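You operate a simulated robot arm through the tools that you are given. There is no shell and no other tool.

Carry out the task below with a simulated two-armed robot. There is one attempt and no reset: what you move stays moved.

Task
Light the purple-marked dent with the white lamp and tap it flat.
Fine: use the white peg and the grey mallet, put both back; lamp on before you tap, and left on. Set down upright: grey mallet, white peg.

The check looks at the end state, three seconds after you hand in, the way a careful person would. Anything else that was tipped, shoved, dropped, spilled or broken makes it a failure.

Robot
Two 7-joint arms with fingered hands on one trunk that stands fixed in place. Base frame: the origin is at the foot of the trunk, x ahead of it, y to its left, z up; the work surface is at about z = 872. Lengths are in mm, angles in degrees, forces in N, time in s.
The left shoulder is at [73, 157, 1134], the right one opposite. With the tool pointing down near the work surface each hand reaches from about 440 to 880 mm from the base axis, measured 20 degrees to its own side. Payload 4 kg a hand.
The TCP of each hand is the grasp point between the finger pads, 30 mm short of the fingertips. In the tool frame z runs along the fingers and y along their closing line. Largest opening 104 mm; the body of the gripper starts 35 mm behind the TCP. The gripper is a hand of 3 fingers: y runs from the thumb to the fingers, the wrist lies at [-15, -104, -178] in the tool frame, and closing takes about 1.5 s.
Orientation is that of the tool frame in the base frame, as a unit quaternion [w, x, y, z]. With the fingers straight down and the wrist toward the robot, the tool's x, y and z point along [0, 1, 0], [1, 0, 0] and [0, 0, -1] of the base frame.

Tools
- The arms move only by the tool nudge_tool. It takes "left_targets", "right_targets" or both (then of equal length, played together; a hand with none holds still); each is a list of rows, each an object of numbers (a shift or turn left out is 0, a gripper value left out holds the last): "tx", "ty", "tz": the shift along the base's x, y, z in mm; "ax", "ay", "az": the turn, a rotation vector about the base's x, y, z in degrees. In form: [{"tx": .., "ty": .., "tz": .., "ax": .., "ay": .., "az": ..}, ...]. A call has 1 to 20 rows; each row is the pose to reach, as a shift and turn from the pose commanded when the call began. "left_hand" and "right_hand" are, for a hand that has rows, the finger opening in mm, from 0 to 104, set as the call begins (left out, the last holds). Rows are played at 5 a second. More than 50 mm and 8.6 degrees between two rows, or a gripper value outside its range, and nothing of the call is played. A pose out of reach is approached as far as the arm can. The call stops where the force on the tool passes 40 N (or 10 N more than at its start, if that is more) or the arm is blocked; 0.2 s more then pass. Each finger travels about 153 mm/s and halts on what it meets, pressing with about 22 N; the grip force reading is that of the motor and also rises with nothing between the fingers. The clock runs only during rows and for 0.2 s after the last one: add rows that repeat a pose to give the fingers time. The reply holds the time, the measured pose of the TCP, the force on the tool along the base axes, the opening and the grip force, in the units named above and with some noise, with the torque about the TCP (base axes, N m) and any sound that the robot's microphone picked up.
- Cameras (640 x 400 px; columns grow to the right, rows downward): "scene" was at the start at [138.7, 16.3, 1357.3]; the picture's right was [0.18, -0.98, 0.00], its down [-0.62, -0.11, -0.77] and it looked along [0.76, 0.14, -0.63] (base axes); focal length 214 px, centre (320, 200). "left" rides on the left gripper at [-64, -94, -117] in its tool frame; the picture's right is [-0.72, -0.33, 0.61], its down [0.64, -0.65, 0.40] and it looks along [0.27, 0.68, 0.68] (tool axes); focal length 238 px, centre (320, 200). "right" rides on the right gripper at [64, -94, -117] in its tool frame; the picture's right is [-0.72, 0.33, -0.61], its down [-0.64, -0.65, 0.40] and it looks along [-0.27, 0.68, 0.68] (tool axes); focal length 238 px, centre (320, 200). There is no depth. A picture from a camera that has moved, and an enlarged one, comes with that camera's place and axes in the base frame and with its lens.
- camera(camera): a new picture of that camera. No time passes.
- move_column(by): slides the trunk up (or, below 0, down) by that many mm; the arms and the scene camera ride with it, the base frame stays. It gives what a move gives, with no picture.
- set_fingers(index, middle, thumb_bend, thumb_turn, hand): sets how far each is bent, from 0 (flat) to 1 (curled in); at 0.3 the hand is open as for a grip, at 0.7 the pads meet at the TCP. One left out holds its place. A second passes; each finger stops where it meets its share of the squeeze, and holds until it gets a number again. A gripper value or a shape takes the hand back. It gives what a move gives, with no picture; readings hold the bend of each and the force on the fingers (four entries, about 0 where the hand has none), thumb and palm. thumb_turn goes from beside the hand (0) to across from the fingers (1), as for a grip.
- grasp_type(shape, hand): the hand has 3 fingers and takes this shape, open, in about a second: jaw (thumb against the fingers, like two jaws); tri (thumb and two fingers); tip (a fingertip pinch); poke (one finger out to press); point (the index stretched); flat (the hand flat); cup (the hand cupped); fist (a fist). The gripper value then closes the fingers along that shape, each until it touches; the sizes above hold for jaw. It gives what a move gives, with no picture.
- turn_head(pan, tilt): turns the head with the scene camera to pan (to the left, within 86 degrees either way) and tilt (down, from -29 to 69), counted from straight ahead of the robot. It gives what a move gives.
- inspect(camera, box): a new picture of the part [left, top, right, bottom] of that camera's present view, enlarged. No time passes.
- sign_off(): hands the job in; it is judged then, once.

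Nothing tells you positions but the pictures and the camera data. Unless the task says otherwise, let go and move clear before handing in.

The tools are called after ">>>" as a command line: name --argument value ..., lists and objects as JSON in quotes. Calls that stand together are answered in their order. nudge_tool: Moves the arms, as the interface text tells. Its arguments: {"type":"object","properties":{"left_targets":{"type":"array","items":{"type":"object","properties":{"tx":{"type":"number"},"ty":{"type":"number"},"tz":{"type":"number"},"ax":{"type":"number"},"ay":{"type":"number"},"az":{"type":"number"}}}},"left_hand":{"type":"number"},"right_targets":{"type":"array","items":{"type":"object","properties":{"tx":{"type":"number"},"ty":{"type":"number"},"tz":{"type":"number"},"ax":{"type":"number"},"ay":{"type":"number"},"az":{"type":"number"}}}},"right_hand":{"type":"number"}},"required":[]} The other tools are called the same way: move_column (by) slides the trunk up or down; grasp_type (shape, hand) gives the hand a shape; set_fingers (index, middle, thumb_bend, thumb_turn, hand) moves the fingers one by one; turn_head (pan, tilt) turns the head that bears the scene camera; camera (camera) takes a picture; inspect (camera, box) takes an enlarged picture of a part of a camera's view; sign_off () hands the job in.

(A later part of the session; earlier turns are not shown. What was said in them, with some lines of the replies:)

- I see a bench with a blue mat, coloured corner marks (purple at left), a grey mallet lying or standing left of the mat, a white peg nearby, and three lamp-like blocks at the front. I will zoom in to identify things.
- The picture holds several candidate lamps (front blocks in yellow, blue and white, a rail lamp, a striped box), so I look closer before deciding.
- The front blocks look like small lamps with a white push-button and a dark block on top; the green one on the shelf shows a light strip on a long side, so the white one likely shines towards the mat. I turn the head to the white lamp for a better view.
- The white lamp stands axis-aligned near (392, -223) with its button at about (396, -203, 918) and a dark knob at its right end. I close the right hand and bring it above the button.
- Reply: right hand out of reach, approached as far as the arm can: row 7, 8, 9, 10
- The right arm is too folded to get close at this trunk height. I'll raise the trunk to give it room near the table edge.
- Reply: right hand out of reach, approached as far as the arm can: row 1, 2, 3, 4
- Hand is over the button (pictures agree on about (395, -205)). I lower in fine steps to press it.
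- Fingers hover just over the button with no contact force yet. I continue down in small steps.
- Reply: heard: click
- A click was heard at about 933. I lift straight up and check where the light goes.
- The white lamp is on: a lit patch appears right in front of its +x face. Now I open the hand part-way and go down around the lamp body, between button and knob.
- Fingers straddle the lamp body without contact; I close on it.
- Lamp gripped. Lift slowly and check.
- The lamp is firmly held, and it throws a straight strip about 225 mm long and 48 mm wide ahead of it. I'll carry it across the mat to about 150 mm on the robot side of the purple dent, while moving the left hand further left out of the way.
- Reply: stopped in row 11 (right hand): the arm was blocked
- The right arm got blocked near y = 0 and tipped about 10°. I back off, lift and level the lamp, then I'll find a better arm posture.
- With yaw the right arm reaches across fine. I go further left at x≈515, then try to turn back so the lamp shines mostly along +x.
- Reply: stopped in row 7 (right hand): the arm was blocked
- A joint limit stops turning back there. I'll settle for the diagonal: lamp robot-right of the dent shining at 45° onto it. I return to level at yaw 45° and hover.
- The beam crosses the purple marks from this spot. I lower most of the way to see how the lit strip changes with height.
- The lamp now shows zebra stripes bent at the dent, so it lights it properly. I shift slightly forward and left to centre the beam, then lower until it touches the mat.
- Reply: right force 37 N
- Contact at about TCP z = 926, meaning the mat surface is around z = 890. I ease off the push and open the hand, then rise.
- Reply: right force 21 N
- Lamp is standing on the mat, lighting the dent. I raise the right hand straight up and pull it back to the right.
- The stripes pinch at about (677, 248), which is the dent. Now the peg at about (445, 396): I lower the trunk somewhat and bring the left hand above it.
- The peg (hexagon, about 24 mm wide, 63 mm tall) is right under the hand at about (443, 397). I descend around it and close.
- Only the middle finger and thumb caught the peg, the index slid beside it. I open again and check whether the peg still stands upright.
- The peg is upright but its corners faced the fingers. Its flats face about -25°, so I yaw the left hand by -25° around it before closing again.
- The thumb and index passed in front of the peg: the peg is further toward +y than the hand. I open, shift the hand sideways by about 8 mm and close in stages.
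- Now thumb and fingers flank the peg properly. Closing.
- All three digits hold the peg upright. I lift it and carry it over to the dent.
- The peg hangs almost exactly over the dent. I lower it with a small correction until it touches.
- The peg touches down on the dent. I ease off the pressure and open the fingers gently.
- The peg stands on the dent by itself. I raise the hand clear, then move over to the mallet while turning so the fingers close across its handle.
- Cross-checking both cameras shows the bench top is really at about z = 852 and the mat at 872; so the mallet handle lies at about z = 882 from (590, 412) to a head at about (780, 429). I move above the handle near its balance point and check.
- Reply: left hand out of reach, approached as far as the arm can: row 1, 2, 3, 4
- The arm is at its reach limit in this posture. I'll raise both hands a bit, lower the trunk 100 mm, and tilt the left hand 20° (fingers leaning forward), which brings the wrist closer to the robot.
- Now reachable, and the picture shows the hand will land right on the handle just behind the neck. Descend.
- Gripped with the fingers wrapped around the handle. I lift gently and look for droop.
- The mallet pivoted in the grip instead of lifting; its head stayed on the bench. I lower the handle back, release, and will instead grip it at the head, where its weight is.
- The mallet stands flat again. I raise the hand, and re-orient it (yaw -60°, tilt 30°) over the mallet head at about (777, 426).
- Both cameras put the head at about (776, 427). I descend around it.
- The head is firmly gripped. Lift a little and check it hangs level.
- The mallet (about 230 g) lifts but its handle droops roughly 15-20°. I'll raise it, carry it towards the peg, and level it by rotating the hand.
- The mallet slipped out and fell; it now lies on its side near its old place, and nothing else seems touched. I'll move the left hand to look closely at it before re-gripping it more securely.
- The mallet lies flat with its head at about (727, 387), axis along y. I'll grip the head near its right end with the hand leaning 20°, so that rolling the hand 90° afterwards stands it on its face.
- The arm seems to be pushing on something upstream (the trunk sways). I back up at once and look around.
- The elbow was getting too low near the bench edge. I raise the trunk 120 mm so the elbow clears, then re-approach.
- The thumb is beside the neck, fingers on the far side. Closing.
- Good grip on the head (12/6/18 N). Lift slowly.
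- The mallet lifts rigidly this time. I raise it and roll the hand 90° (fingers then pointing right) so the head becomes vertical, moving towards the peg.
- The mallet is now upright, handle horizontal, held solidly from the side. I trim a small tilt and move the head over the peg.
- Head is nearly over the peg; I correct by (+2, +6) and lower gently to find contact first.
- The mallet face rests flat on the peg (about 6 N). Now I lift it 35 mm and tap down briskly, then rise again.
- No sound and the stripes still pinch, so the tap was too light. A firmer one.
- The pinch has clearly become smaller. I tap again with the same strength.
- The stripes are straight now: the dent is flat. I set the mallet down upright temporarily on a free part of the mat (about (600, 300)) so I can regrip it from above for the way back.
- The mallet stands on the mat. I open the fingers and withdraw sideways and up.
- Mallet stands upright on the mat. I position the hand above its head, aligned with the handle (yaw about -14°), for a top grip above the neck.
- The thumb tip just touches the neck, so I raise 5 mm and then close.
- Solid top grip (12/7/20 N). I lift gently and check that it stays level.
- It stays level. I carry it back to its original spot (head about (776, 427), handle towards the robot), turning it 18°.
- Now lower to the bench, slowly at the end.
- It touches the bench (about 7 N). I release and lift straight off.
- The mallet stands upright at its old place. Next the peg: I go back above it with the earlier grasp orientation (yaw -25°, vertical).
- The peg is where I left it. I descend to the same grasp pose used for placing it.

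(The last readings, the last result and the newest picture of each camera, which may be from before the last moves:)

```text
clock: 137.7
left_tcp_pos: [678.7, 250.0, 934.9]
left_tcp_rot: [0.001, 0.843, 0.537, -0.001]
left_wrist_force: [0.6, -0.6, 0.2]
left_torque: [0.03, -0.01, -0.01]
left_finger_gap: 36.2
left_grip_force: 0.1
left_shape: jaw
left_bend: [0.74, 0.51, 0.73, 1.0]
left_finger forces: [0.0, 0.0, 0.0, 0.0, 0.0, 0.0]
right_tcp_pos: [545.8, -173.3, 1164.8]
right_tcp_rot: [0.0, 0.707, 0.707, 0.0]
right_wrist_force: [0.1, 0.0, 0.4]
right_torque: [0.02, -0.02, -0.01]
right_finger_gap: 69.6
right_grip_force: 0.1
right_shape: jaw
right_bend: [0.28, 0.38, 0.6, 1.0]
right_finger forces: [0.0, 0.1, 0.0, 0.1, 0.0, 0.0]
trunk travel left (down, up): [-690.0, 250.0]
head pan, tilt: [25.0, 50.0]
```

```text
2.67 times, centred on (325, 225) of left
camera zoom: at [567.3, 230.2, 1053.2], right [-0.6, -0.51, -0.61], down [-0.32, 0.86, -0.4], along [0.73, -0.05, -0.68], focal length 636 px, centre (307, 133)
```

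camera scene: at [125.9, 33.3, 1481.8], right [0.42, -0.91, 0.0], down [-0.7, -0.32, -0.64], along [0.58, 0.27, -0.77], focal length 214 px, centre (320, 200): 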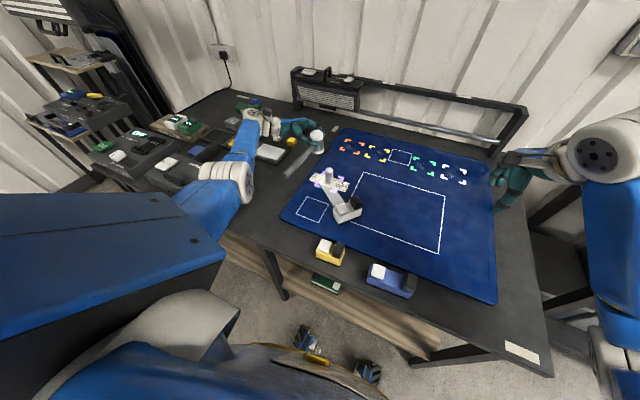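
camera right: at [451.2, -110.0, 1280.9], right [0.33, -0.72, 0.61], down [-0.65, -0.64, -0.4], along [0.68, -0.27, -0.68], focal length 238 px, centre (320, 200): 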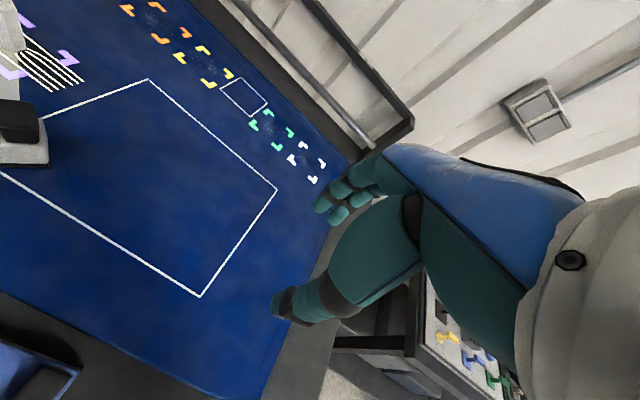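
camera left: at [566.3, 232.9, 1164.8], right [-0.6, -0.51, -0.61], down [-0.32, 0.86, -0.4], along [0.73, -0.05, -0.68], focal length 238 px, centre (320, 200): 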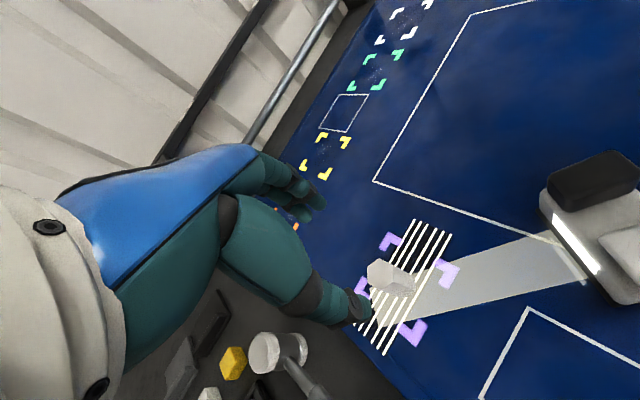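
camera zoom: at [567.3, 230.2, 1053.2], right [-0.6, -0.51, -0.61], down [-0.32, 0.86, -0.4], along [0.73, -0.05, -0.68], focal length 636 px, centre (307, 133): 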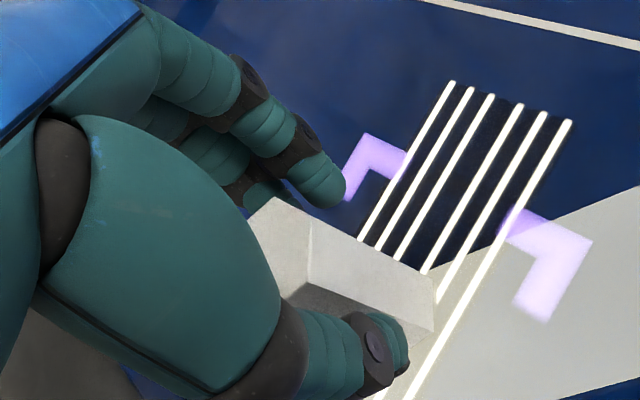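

The view matches the earlier good grasp. Closing.

>>> nudge_tool --left_targets '[{"tz": 0}, {"tz": 0}, {"tz": 0}, {"tz": 0}, {"tz": 0}, {"tz": 0}, {"tz": 0}]' --left_hand 8

>>> inspect --camera "scene" --box '[310, 140, 350, 190]'

```text
clock: 139.3
left_tcp_pos: [678.2, 249.0, 935.5]
left_tcp_rot: [0.0, 0.843, 0.538, -0.001]
left_wrist_force: [-0.4, -1.1, 0.3]
left_torque: [-0.03, 0.0, 0.01]
left_finger_gap: 20.7
left_grip_force: 22.1
left_shape: jaw
left_bend: [0.73, 0.57, 0.75, 1.0]
left_finger forces: [10.4, 7.4, 0.0, 0.0, 18.4, 0.0]
right_tcp_pos: [544.7, -172.5, 1165.7]
right_tcp_rot: [0.001, 0.707, 0.707, 0.0]
right_wrist_force: [0.2, -0.3, -1.6]
right_torque: [-0.01, 0.02, 0.0]
right_finger_gap: 69.9
right_grip_force: 0.0
right_shape: jaw
right_bend: [0.28, 0.38, 0.6, 1.0]
right_finger forces: [0.1, 0.1, 0.0, 0.1, 0.1, 0.0]
trunk travel left (down, up): [-690.0, 250.0]
head pan, tilt: [25.0, 50.0]
```

```text
8.00 times, centred on (330, 165) of scene
camera zoom: at [125.0, 32.2, 1481.9], right [0.42, -0.91, 0.0], down [-0.7, -0.32, -0.64], along [0.58, 0.27, -0.77], focal length 1716 px, centre (240, 480)
```

zoom: 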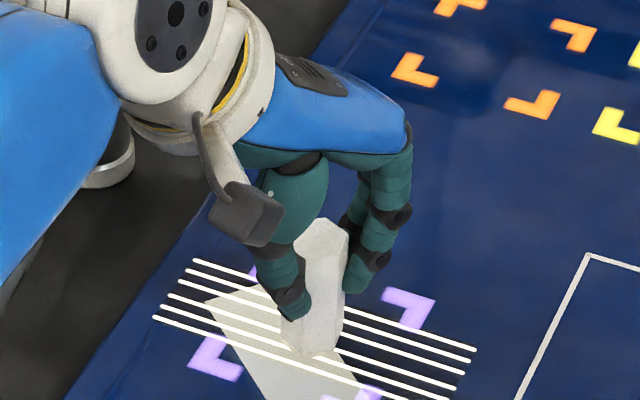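

Good grip. I lift the peg and take it back to its original spot at about (455, 408).

>>> nudge_tool --left_targets '[{"tz": 15}, {"tz": 40}, {"tz": 75}, {"tx": -30, "ty": 20, "tz": 80}, {"tx": -65, "ty": 43, "tz": 80}, {"tx": -100, "ty": 66, "tz": 80}, {"tx": -135, "ty": 88, "tz": 80}, {"tx": -170, "ty": 111, "tz": 80}, {"tx": -205, "ty": 134, "tz": 80}, {"tx": -229.5, "ty": 150.5, "tz": 75}, {"tx": -229.5, "ty": 150.5, "tz": 40}, {"tx": -229.5, "ty": 150.5, "tz": 10}, {"tx": -229.5, "ty": 150.5, "tz": 10}]'

>>> inspect --camera "scene" --box '[300, 150, 360, 190]'

>>> turn_head --pan 40 --tilt 55

>>> camera --camera "scene"

>>> inspect --camera "scene" --box '[250, 110, 390, 210]'

```text
clock: 142.1
left_tcp_pos: [448.6, 400.1, 943.6]
left_tcp_rot: [0.0, 0.843, 0.537, 0.0]
left_wrist_force: [-0.4, 0.5, 0.0]
left_torque: [0.01, 0.01, 0.02]
left_finger_gap: 20.6
left_grip_force: 21.8
left_shape: jaw
left_bend: [0.73, 0.57, 0.75, 1.0]
left_finger forces: [10.4, 7.9, 0.0, 0.0, 18.4, 0.0]
right_tcp_pos: [544.9, -172.3, 1165.7]
right_tcp_rot: [0.0, 0.706, 0.708, -0.001]
right_wrist_force: [-0.6, 0.2, -0.6]
right_torque: [0.0, 0.0, 0.0]
right_finger_gap: 69.7
right_grip_force: 0.1
right_shape: jaw
right_bend: [0.28, 0.38, 0.6, 1.0]
right_finger forces: [0.0, 0.1, 0.0, 0.1, 0.1, 0.0]
trunk travel left (down, up): [-690.0, 250.0]
head pan, tilt: [25.0, 50.0]
```

```text
10.00 times, centred on (330, 170) of scene
camera zoom: at [123.1, 33.5, 1482.1], right [0.42, -0.91, 0.0], down [-0.7, -0.32, -0.64], along [0.58, 0.27, -0.77], focal length 2145 px, centre (220, 500)
```

zoom: 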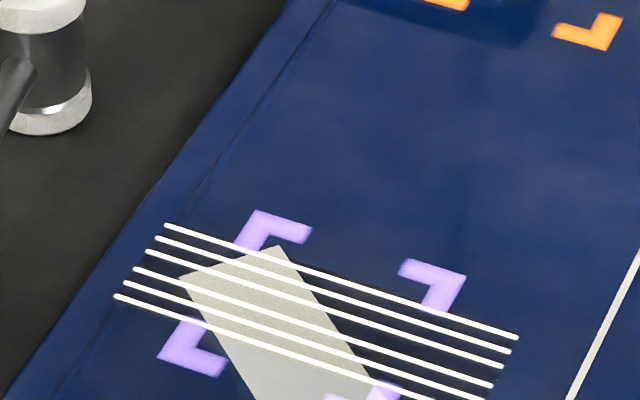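

```text
clock: 142.8
left_tcp_pos: [448.9, 399.1, 943.3]
left_tcp_rot: [0.0, 0.844, 0.537, -0.001]
left_wrist_force: [-0.8, 0.1, -0.5]
left_torque: [-0.01, -0.02, 0.0]
left_finger_gap: 20.6
left_grip_force: 22.0
left_shape: jaw
left_bend: [0.73, 0.57, 0.75, 1.0]
left_finger forces: [10.4, 8.0, 0.1, 0.0, 18.4, 0.1]
right_tcp_pos: [544.5, -172.1, 1165.4]
right_tcp_rot: [0.001, 0.706, 0.709, 0.0]
right_wrist_force: [0.1, -0.6, 0.0]
right_torque: [0.02, -0.04, 0.0]
right_finger_gap: 69.7
right_grip_force: 0.1
right_shape: jaw
right_bend: [0.28, 0.38, 0.6, 1.0]
right_finger forces: [0.1, 0.0, 0.0, 0.0, 0.0, 0.0]
trunk travel left (down, up): [-690.0, 250.0]
head pan, tilt: [40.0, 55.0]
```

```text
taken
camera scene: at [109.2, 47.2, 1475.5], right [0.64, -0.77, 0.0], down [-0.63, -0.53, -0.57], along [0.44, 0.37, -0.82], focal length 214 px, centre (320, 200)
```

scene: 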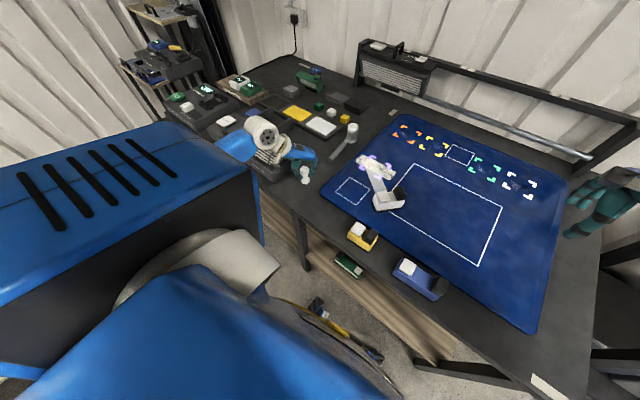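

```text
4.00 times, centred on (320, 160) of scene
camera zoom: at [109.2, 47.2, 1475.5], right [0.64, -0.77, 0.0], down [-0.63, -0.53, -0.57], along [0.44, 0.37, -0.82], focal length 858 px, centre (320, 360)
```

zoom: 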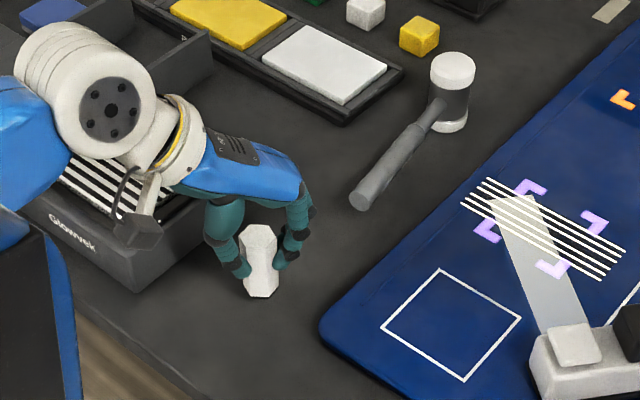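

The stripes over the dent are all straight: it's flat. Now I lower the peg to the bench.

>>> nudge_tool --left_targets '[{"tz": -12}, {"tz": -22}, {"tz": -26}, {"tz": -28}, {"tz": -30}]'

>>> inspect --camera "scene" --box '[285, 150, 335, 190]'

```text
clock: 144.0
left_tcp_pos: [448.5, 400.4, 915.6]
left_tcp_rot: [0.0, 0.844, 0.536, -0.001]
left_wrist_force: [0.0, 0.2, 0.6]
left_torque: [0.02, 0.04, -0.01]
left_finger_gap: 20.7
left_grip_force: 22.3
left_shape: jaw
left_bend: [0.73, 0.57, 0.75, 1.0]
left_finger forces: [10.3, 8.1, 0.0, 0.0, 18.5, 0.0]
right_tcp_pos: [544.9, -171.5, 1165.1]
right_tcp_rot: [0.0, 0.707, 0.708, -0.001]
right_wrist_force: [-1.1, 0.4, 0.0]
right_torque: [-0.02, -0.02, -0.04]
right_finger_gap: 69.7
right_grip_force: 0.1
right_shape: jaw
right_bend: [0.28, 0.38, 0.6, 1.0]
right_finger forces: [0.1, 0.0, 0.0, 0.0, 0.0, 0.0]
trunk travel left (down, up): [-690.0, 250.0]
head pan, tilt: [40.0, 55.0]
```

```text
10.00 times, centred on (310, 170) of scene
camera zoom: at [109.1, 47.3, 1475.5], right [0.64, -0.77, 0.0], down [-0.63, -0.53, -0.57], along [0.44, 0.37, -0.82], focal length 2145 px, centre (420, 500)
```

zoom: 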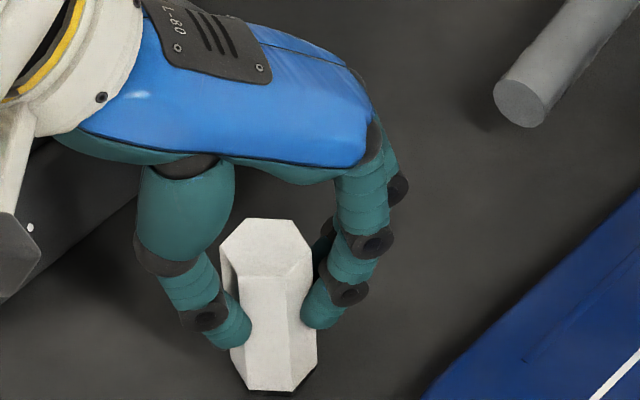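

>>> nudge_tool --left_targets '[{"tz": -1.5}, {"tz": -3}, {"tz": -3}]'

```text
clock: 144.8
left_tcp_pos: [449.2, 400.8, 911.5]
left_tcp_rot: [-0.001, 0.843, 0.537, -0.001]
left_wrist_force: [-0.5, 1.8, 5.6]
left_torque: [0.04, -0.03, 0.01]
left_finger_gap: 20.6
left_grip_force: 21.9
left_shape: jaw
left_bend: [0.73, 0.57, 0.75, 1.0]
left_finger forces: [10.5, 8.5, 0.1, 0.0, 19.8, 0.0]
right_tcp_pos: [545.3, -172.5, 1165.6]
right_tcp_rot: [0.001, 0.706, 0.708, -0.001]
right_wrist_force: [-0.9, 0.2, 1.2]
right_torque: [0.03, 0.02, -0.01]
right_finger_gap: 69.3
right_grip_force: 0.1
right_shape: jaw
right_bend: [0.28, 0.38, 0.6, 1.0]
right_finger forces: [0.0, 0.1, 0.0, 0.0, 0.0, 0.0]
trunk travel left (down, up): [-690.0, 250.0]
head pan, tilt: [40.0, 55.0]
```

The peg touches the bench. I open gently in two steps, then rise straight up.

>>> nudge_tool --left_targets '[{"tz": 0.5}, {"tz": 1}, {"tz": 1}]' --left_hand 36

>>> nudge_tool --left_targets '[{"tz": 0}, {"tz": 0}, {"tz": 0}, {"tz": 15}, {"tz": 45}, {"tz": 85}, {"tz": 125}]' --left_hand 72

>>> inspect --camera "scene" --box '[250, 110, 390, 210]'

>>> camera --camera "left"

```text
clock: 145.6
left_tcp_pos: [447.7, 401.6, 912.0]
left_tcp_rot: [0.0, 0.843, 0.538, -0.001]
left_wrist_force: [0.4, 0.2, -0.1]
left_torque: [0.03, 0.03, 0.0]
left_finger_gap: 35.9
left_grip_force: 0.2
left_shape: jaw
left_bend: [0.74, 0.51, 0.73, 1.0]
left_finger forces: [0.0, 0.1, 0.0, 0.1, 0.0, 0.0]
right_tcp_pos: [545.8, -172.5, 1164.7]
right_tcp_rot: [0.0, 0.706, 0.708, -0.001]
right_wrist_force: [-1.1, -1.0, -0.3]
right_torque: [0.0, -0.01, 0.01]
right_finger_gap: 69.8
right_grip_force: 0.1
right_shape: jaw
right_bend: [0.28, 0.38, 0.6, 1.0]
right_finger forces: [0.1, 0.0, 0.1, 0.1, 0.1, 0.0]
trunk travel left (down, up): [-690.0, 250.0]
head pan, tilt: [40.0, 55.0]
```

```text
clock: 147.2
left_tcp_pos: [447.5, 400.8, 1039.5]
left_tcp_rot: [-0.001, 0.844, 0.537, -0.002]
left_wrist_force: [0.2, 0.2, -0.2]
left_torque: [0.04, 0.04, -0.01]
left_finger_gap: 71.8
left_grip_force: 0.0
left_shape: jaw
left_bend: [0.27, 0.37, 0.59, 0.99]
left_finger forces: [0.0, 0.1, 0.0, 0.1, 0.0, 0.1]
right_tcp_pos: [544.4, -172.3, 1165.4]
right_tcp_rot: [0.001, 0.706, 0.708, 0.0]
right_wrist_force: [-0.4, 0.2, 0.0]
right_torque: [0.0, -0.01, -0.03]
right_finger_gap: 69.9
right_grip_force: 0.0
right_shape: jaw
right_bend: [0.28, 0.38, 0.6, 1.0]
right_finger forces: [0.0, 0.1, 0.0, 0.0, 0.1, 0.0]
trunk travel left (down, up): [-690.0, 250.0]
head pan, tilt: [40.0, 55.0]
```

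```text
4.00 times, centred on (320, 160) of scene
camera zoom: at [108.9, 46.8, 1475.5], right [0.64, -0.77, 0.0], down [-0.63, -0.53, -0.57], along [0.44, 0.37, -0.82], focal length 858 px, centre (320, 360)
```

zoom: 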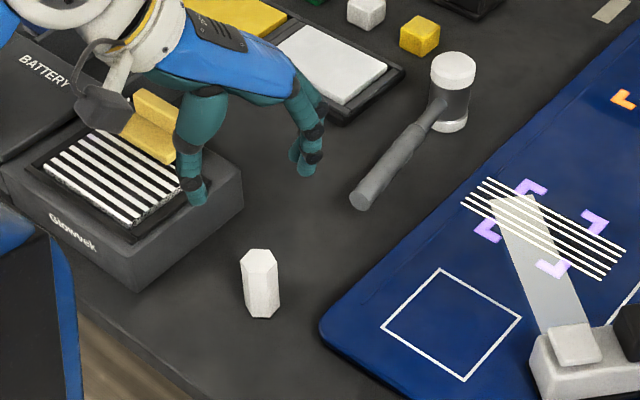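

```text
taken
camera left: at [336.1, 382.4, 1157.5], right [-0.6, -0.51, -0.61], down [-0.32, 0.86, -0.4], along [0.73, -0.05, -0.68], focal length 238 px, centre (320, 200)
```

left: 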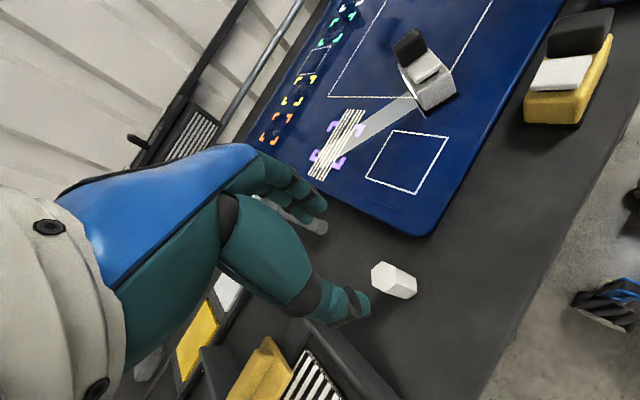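

The peg stands upright back at its place, the mallet too. I withdraw the left hand upward and inspect the whole scene.

>>> nudge_tool --left_targets '[{"tz": 40}, {"tz": 80}, {"tz": 120}, {"tz": 160}, {"tz": 200, "az": 6}, {"tz": 220, "ty": 30, "az": 12}, {"tz": 220, "ty": 60, "az": 18}, {"tz": 220, "ty": 90, "az": 25}, {"tz": 220, "ty": 120, "az": 25}]'

>>> camera --camera "scene"

>>> inspect --camera "scene" --box '[180, 60, 380, 220]'

>>> turn_head --pan 10.1 --tilt 45

>>> camera --camera "scene"

>>> camera --camera "left"

```text
clock: 149.2
left_tcp_pos: [448.8, 524.4, 1255.9]
left_tcp_rot: [-0.001, 0.706, 0.708, -0.001]
left_wrist_force: [0.0, 0.2, 0.0]
left_torque: [0.05, -0.02, -0.01]
left_finger_gap: 71.5
left_grip_force: 0.1
left_shape: jaw
left_bend: [0.27, 0.37, 0.59, 0.99]
left_finger forces: [0.0, 0.0, 0.0, 0.0, 0.1, 0.0]
right_tcp_pos: [544.8, -171.6, 1165.1]
right_tcp_rot: [0.001, 0.706, 0.708, 0.0]
right_wrist_force: [0.1, -0.3, 0.2]
right_torque: [-0.04, 0.0, -0.01]
right_finger_gap: 69.7
right_grip_force: 0.1
right_shape: jaw
right_bend: [0.28, 0.38, 0.6, 1.0]
right_finger forces: [0.1, 0.0, 0.0, 0.0, 0.0, 0.0]
trunk travel left (down, up): [-690.0, 250.0]
head pan, tilt: [40.0, 55.0]
```

```text
taken
camera scene: at [109.3, 48.5, 1475.4], right [0.64, -0.77, 0.0], down [-0.63, -0.53, -0.57], along [0.44, 0.37, -0.82], focal length 214 px, centre (320, 200)
```

scene: 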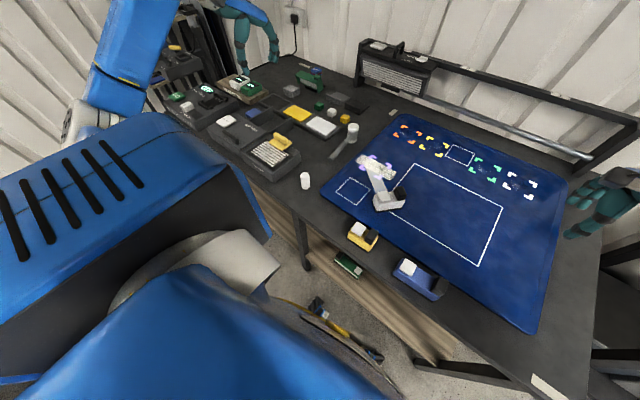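

```text
2.50 times, centred on (280, 140) of scene
camera zoom: at [109.3, 48.5, 1475.4], right [0.64, -0.77, 0.0], down [-0.63, -0.53, -0.57], along [0.44, 0.37, -0.82], focal length 536 px, centre (420, 350)
```

zoom: 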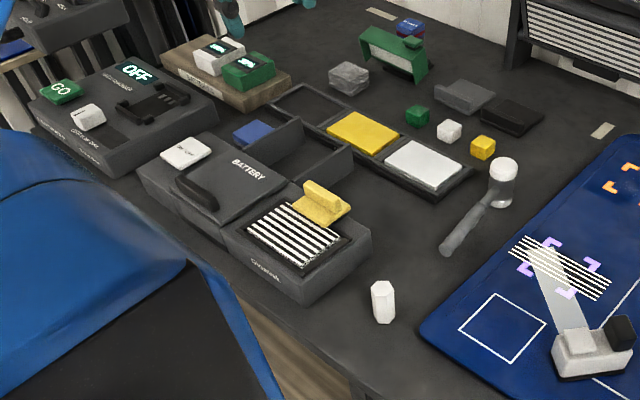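

```text
clock: 150.2
left_tcp_pos: [449.1, 522.9, 1255.8]
left_tcp_rot: [0.0, 0.707, 0.707, -0.001]
left_wrist_force: [0.7, 0.4, 0.4]
left_torque: [-0.04, -0.03, -0.02]
left_finger_gap: 71.5
left_grip_force: 0.0
left_shape: jaw
left_bend: [0.27, 0.37, 0.59, 0.99]
left_finger forces: [0.0, 0.1, 0.0, 0.0, 0.1, 0.1]
right_tcp_pos: [544.4, -171.8, 1164.3]
right_tcp_rot: [0.0, 0.706, 0.708, -0.001]
right_wrist_force: [-0.5, -0.5, -0.3]
right_torque: [-0.02, -0.02, 0.01]
right_finger_gap: 69.6
right_grip_force: 0.0
right_shape: jaw
right_bend: [0.28, 0.38, 0.6, 1.0]
right_finger forces: [0.1, 0.0, 0.0, 0.0, 0.0, 0.0]
trunk travel left (down, up): [-690.0, 250.0]
head pan, tilt: [10.1, 45.0]
```

```text
taken
camera scene: at [134.0, 15.5, 1488.9], right [0.18, -0.98, 0.0], down [-0.7, -0.13, -0.71], along [0.69, 0.12, -0.71], focal length 214 px, centre (320, 200)
```

scene: 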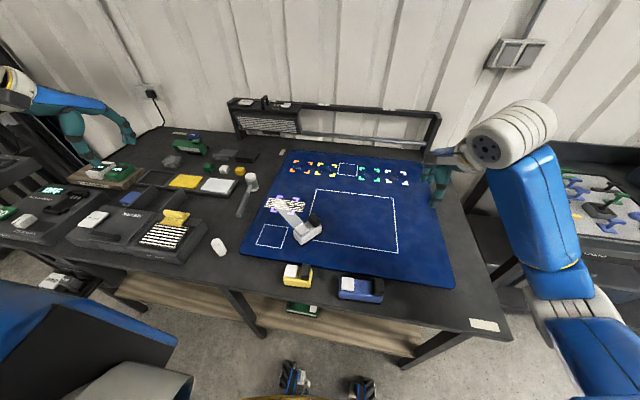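

```text
taken
camera left: at [355.6, 457.5, 1374.5], right [-0.33, -0.72, -0.61], down [-0.65, 0.64, -0.4], along [0.68, 0.27, -0.68], focal length 238 px, centre (320, 200)
```

left: 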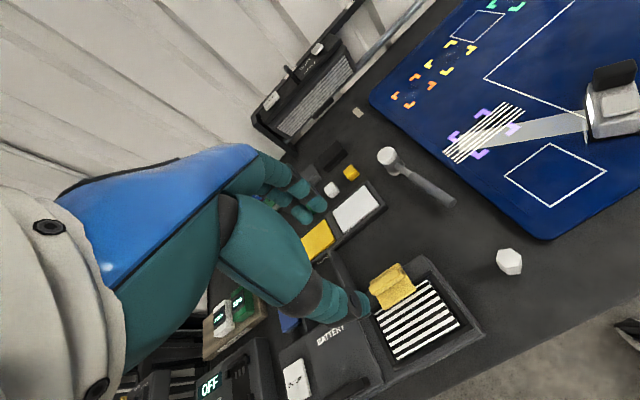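

>>> inspect --camera "scene" --box '[200, 150, 340, 260]'

>>> inspect --camera "scene" --box '[260, 190, 310, 220]'

```text
3.64 times, centred on (270, 205) of scene
camera zoom: at [134.0, 15.5, 1488.9], right [0.18, -0.98, 0.0], down [-0.7, -0.13, -0.71], along [0.69, 0.12, -0.71], focal length 780 px, centre (502, 182)
```

zoom: 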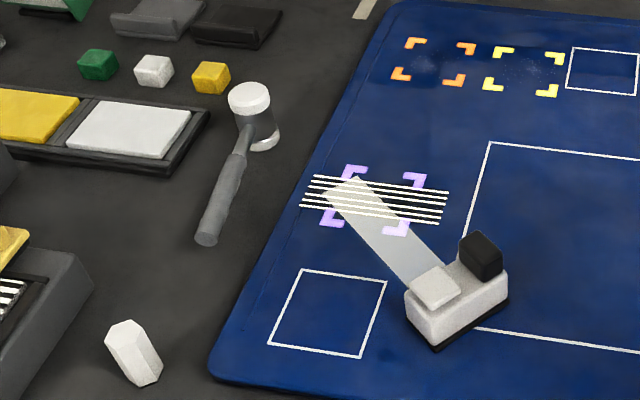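

```text
12.80 times, centred on (285, 205) of scene
camera zoom: at [134.0, 15.5, 1488.9], right [0.18, -0.98, 0.0], down [-0.7, -0.13, -0.71], along [0.69, 0.12, -0.71], focal length 2745 px, centre (768, 136)
```

zoom: 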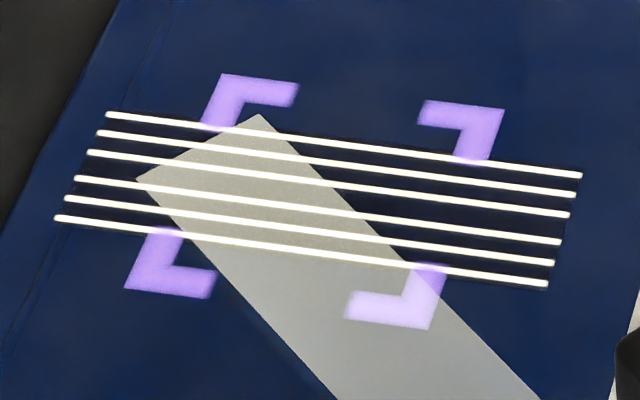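

The dent is lit and all the stripes over it run straight. The white lamp is on, the mallet and peg stand upright in their places, and both hands are clear. Handing in.

>>> sign_off

```text
The job is handed in.
```

The purple-marked dent is flat. The stripes the white lamp throws across it bent at the dent before the taps and run straight now.

- **Lamp:** It was switched on before the first tap and is still on. It stands on the mat, shining diagonally across the dent.
- **Taps:** I stood the white peg on the dent and tapped it with the grey mallet three times. The first tap made no visible difference, the second reduced the dent, and the third flattened it.
- **Put back:** The peg and mallet both stand upright at about their original spots, within roughly a centimetre. The mallet's handle is turned a few degrees from how it first lay.

**Mishap:** The mallet slipped out of the hand once on the way to the peg and fell onto the bench. I picked it up again and saw nothing else knocked or moved. The left arm also pressed briefly against something I could not see, and everything near it looks unmoved.
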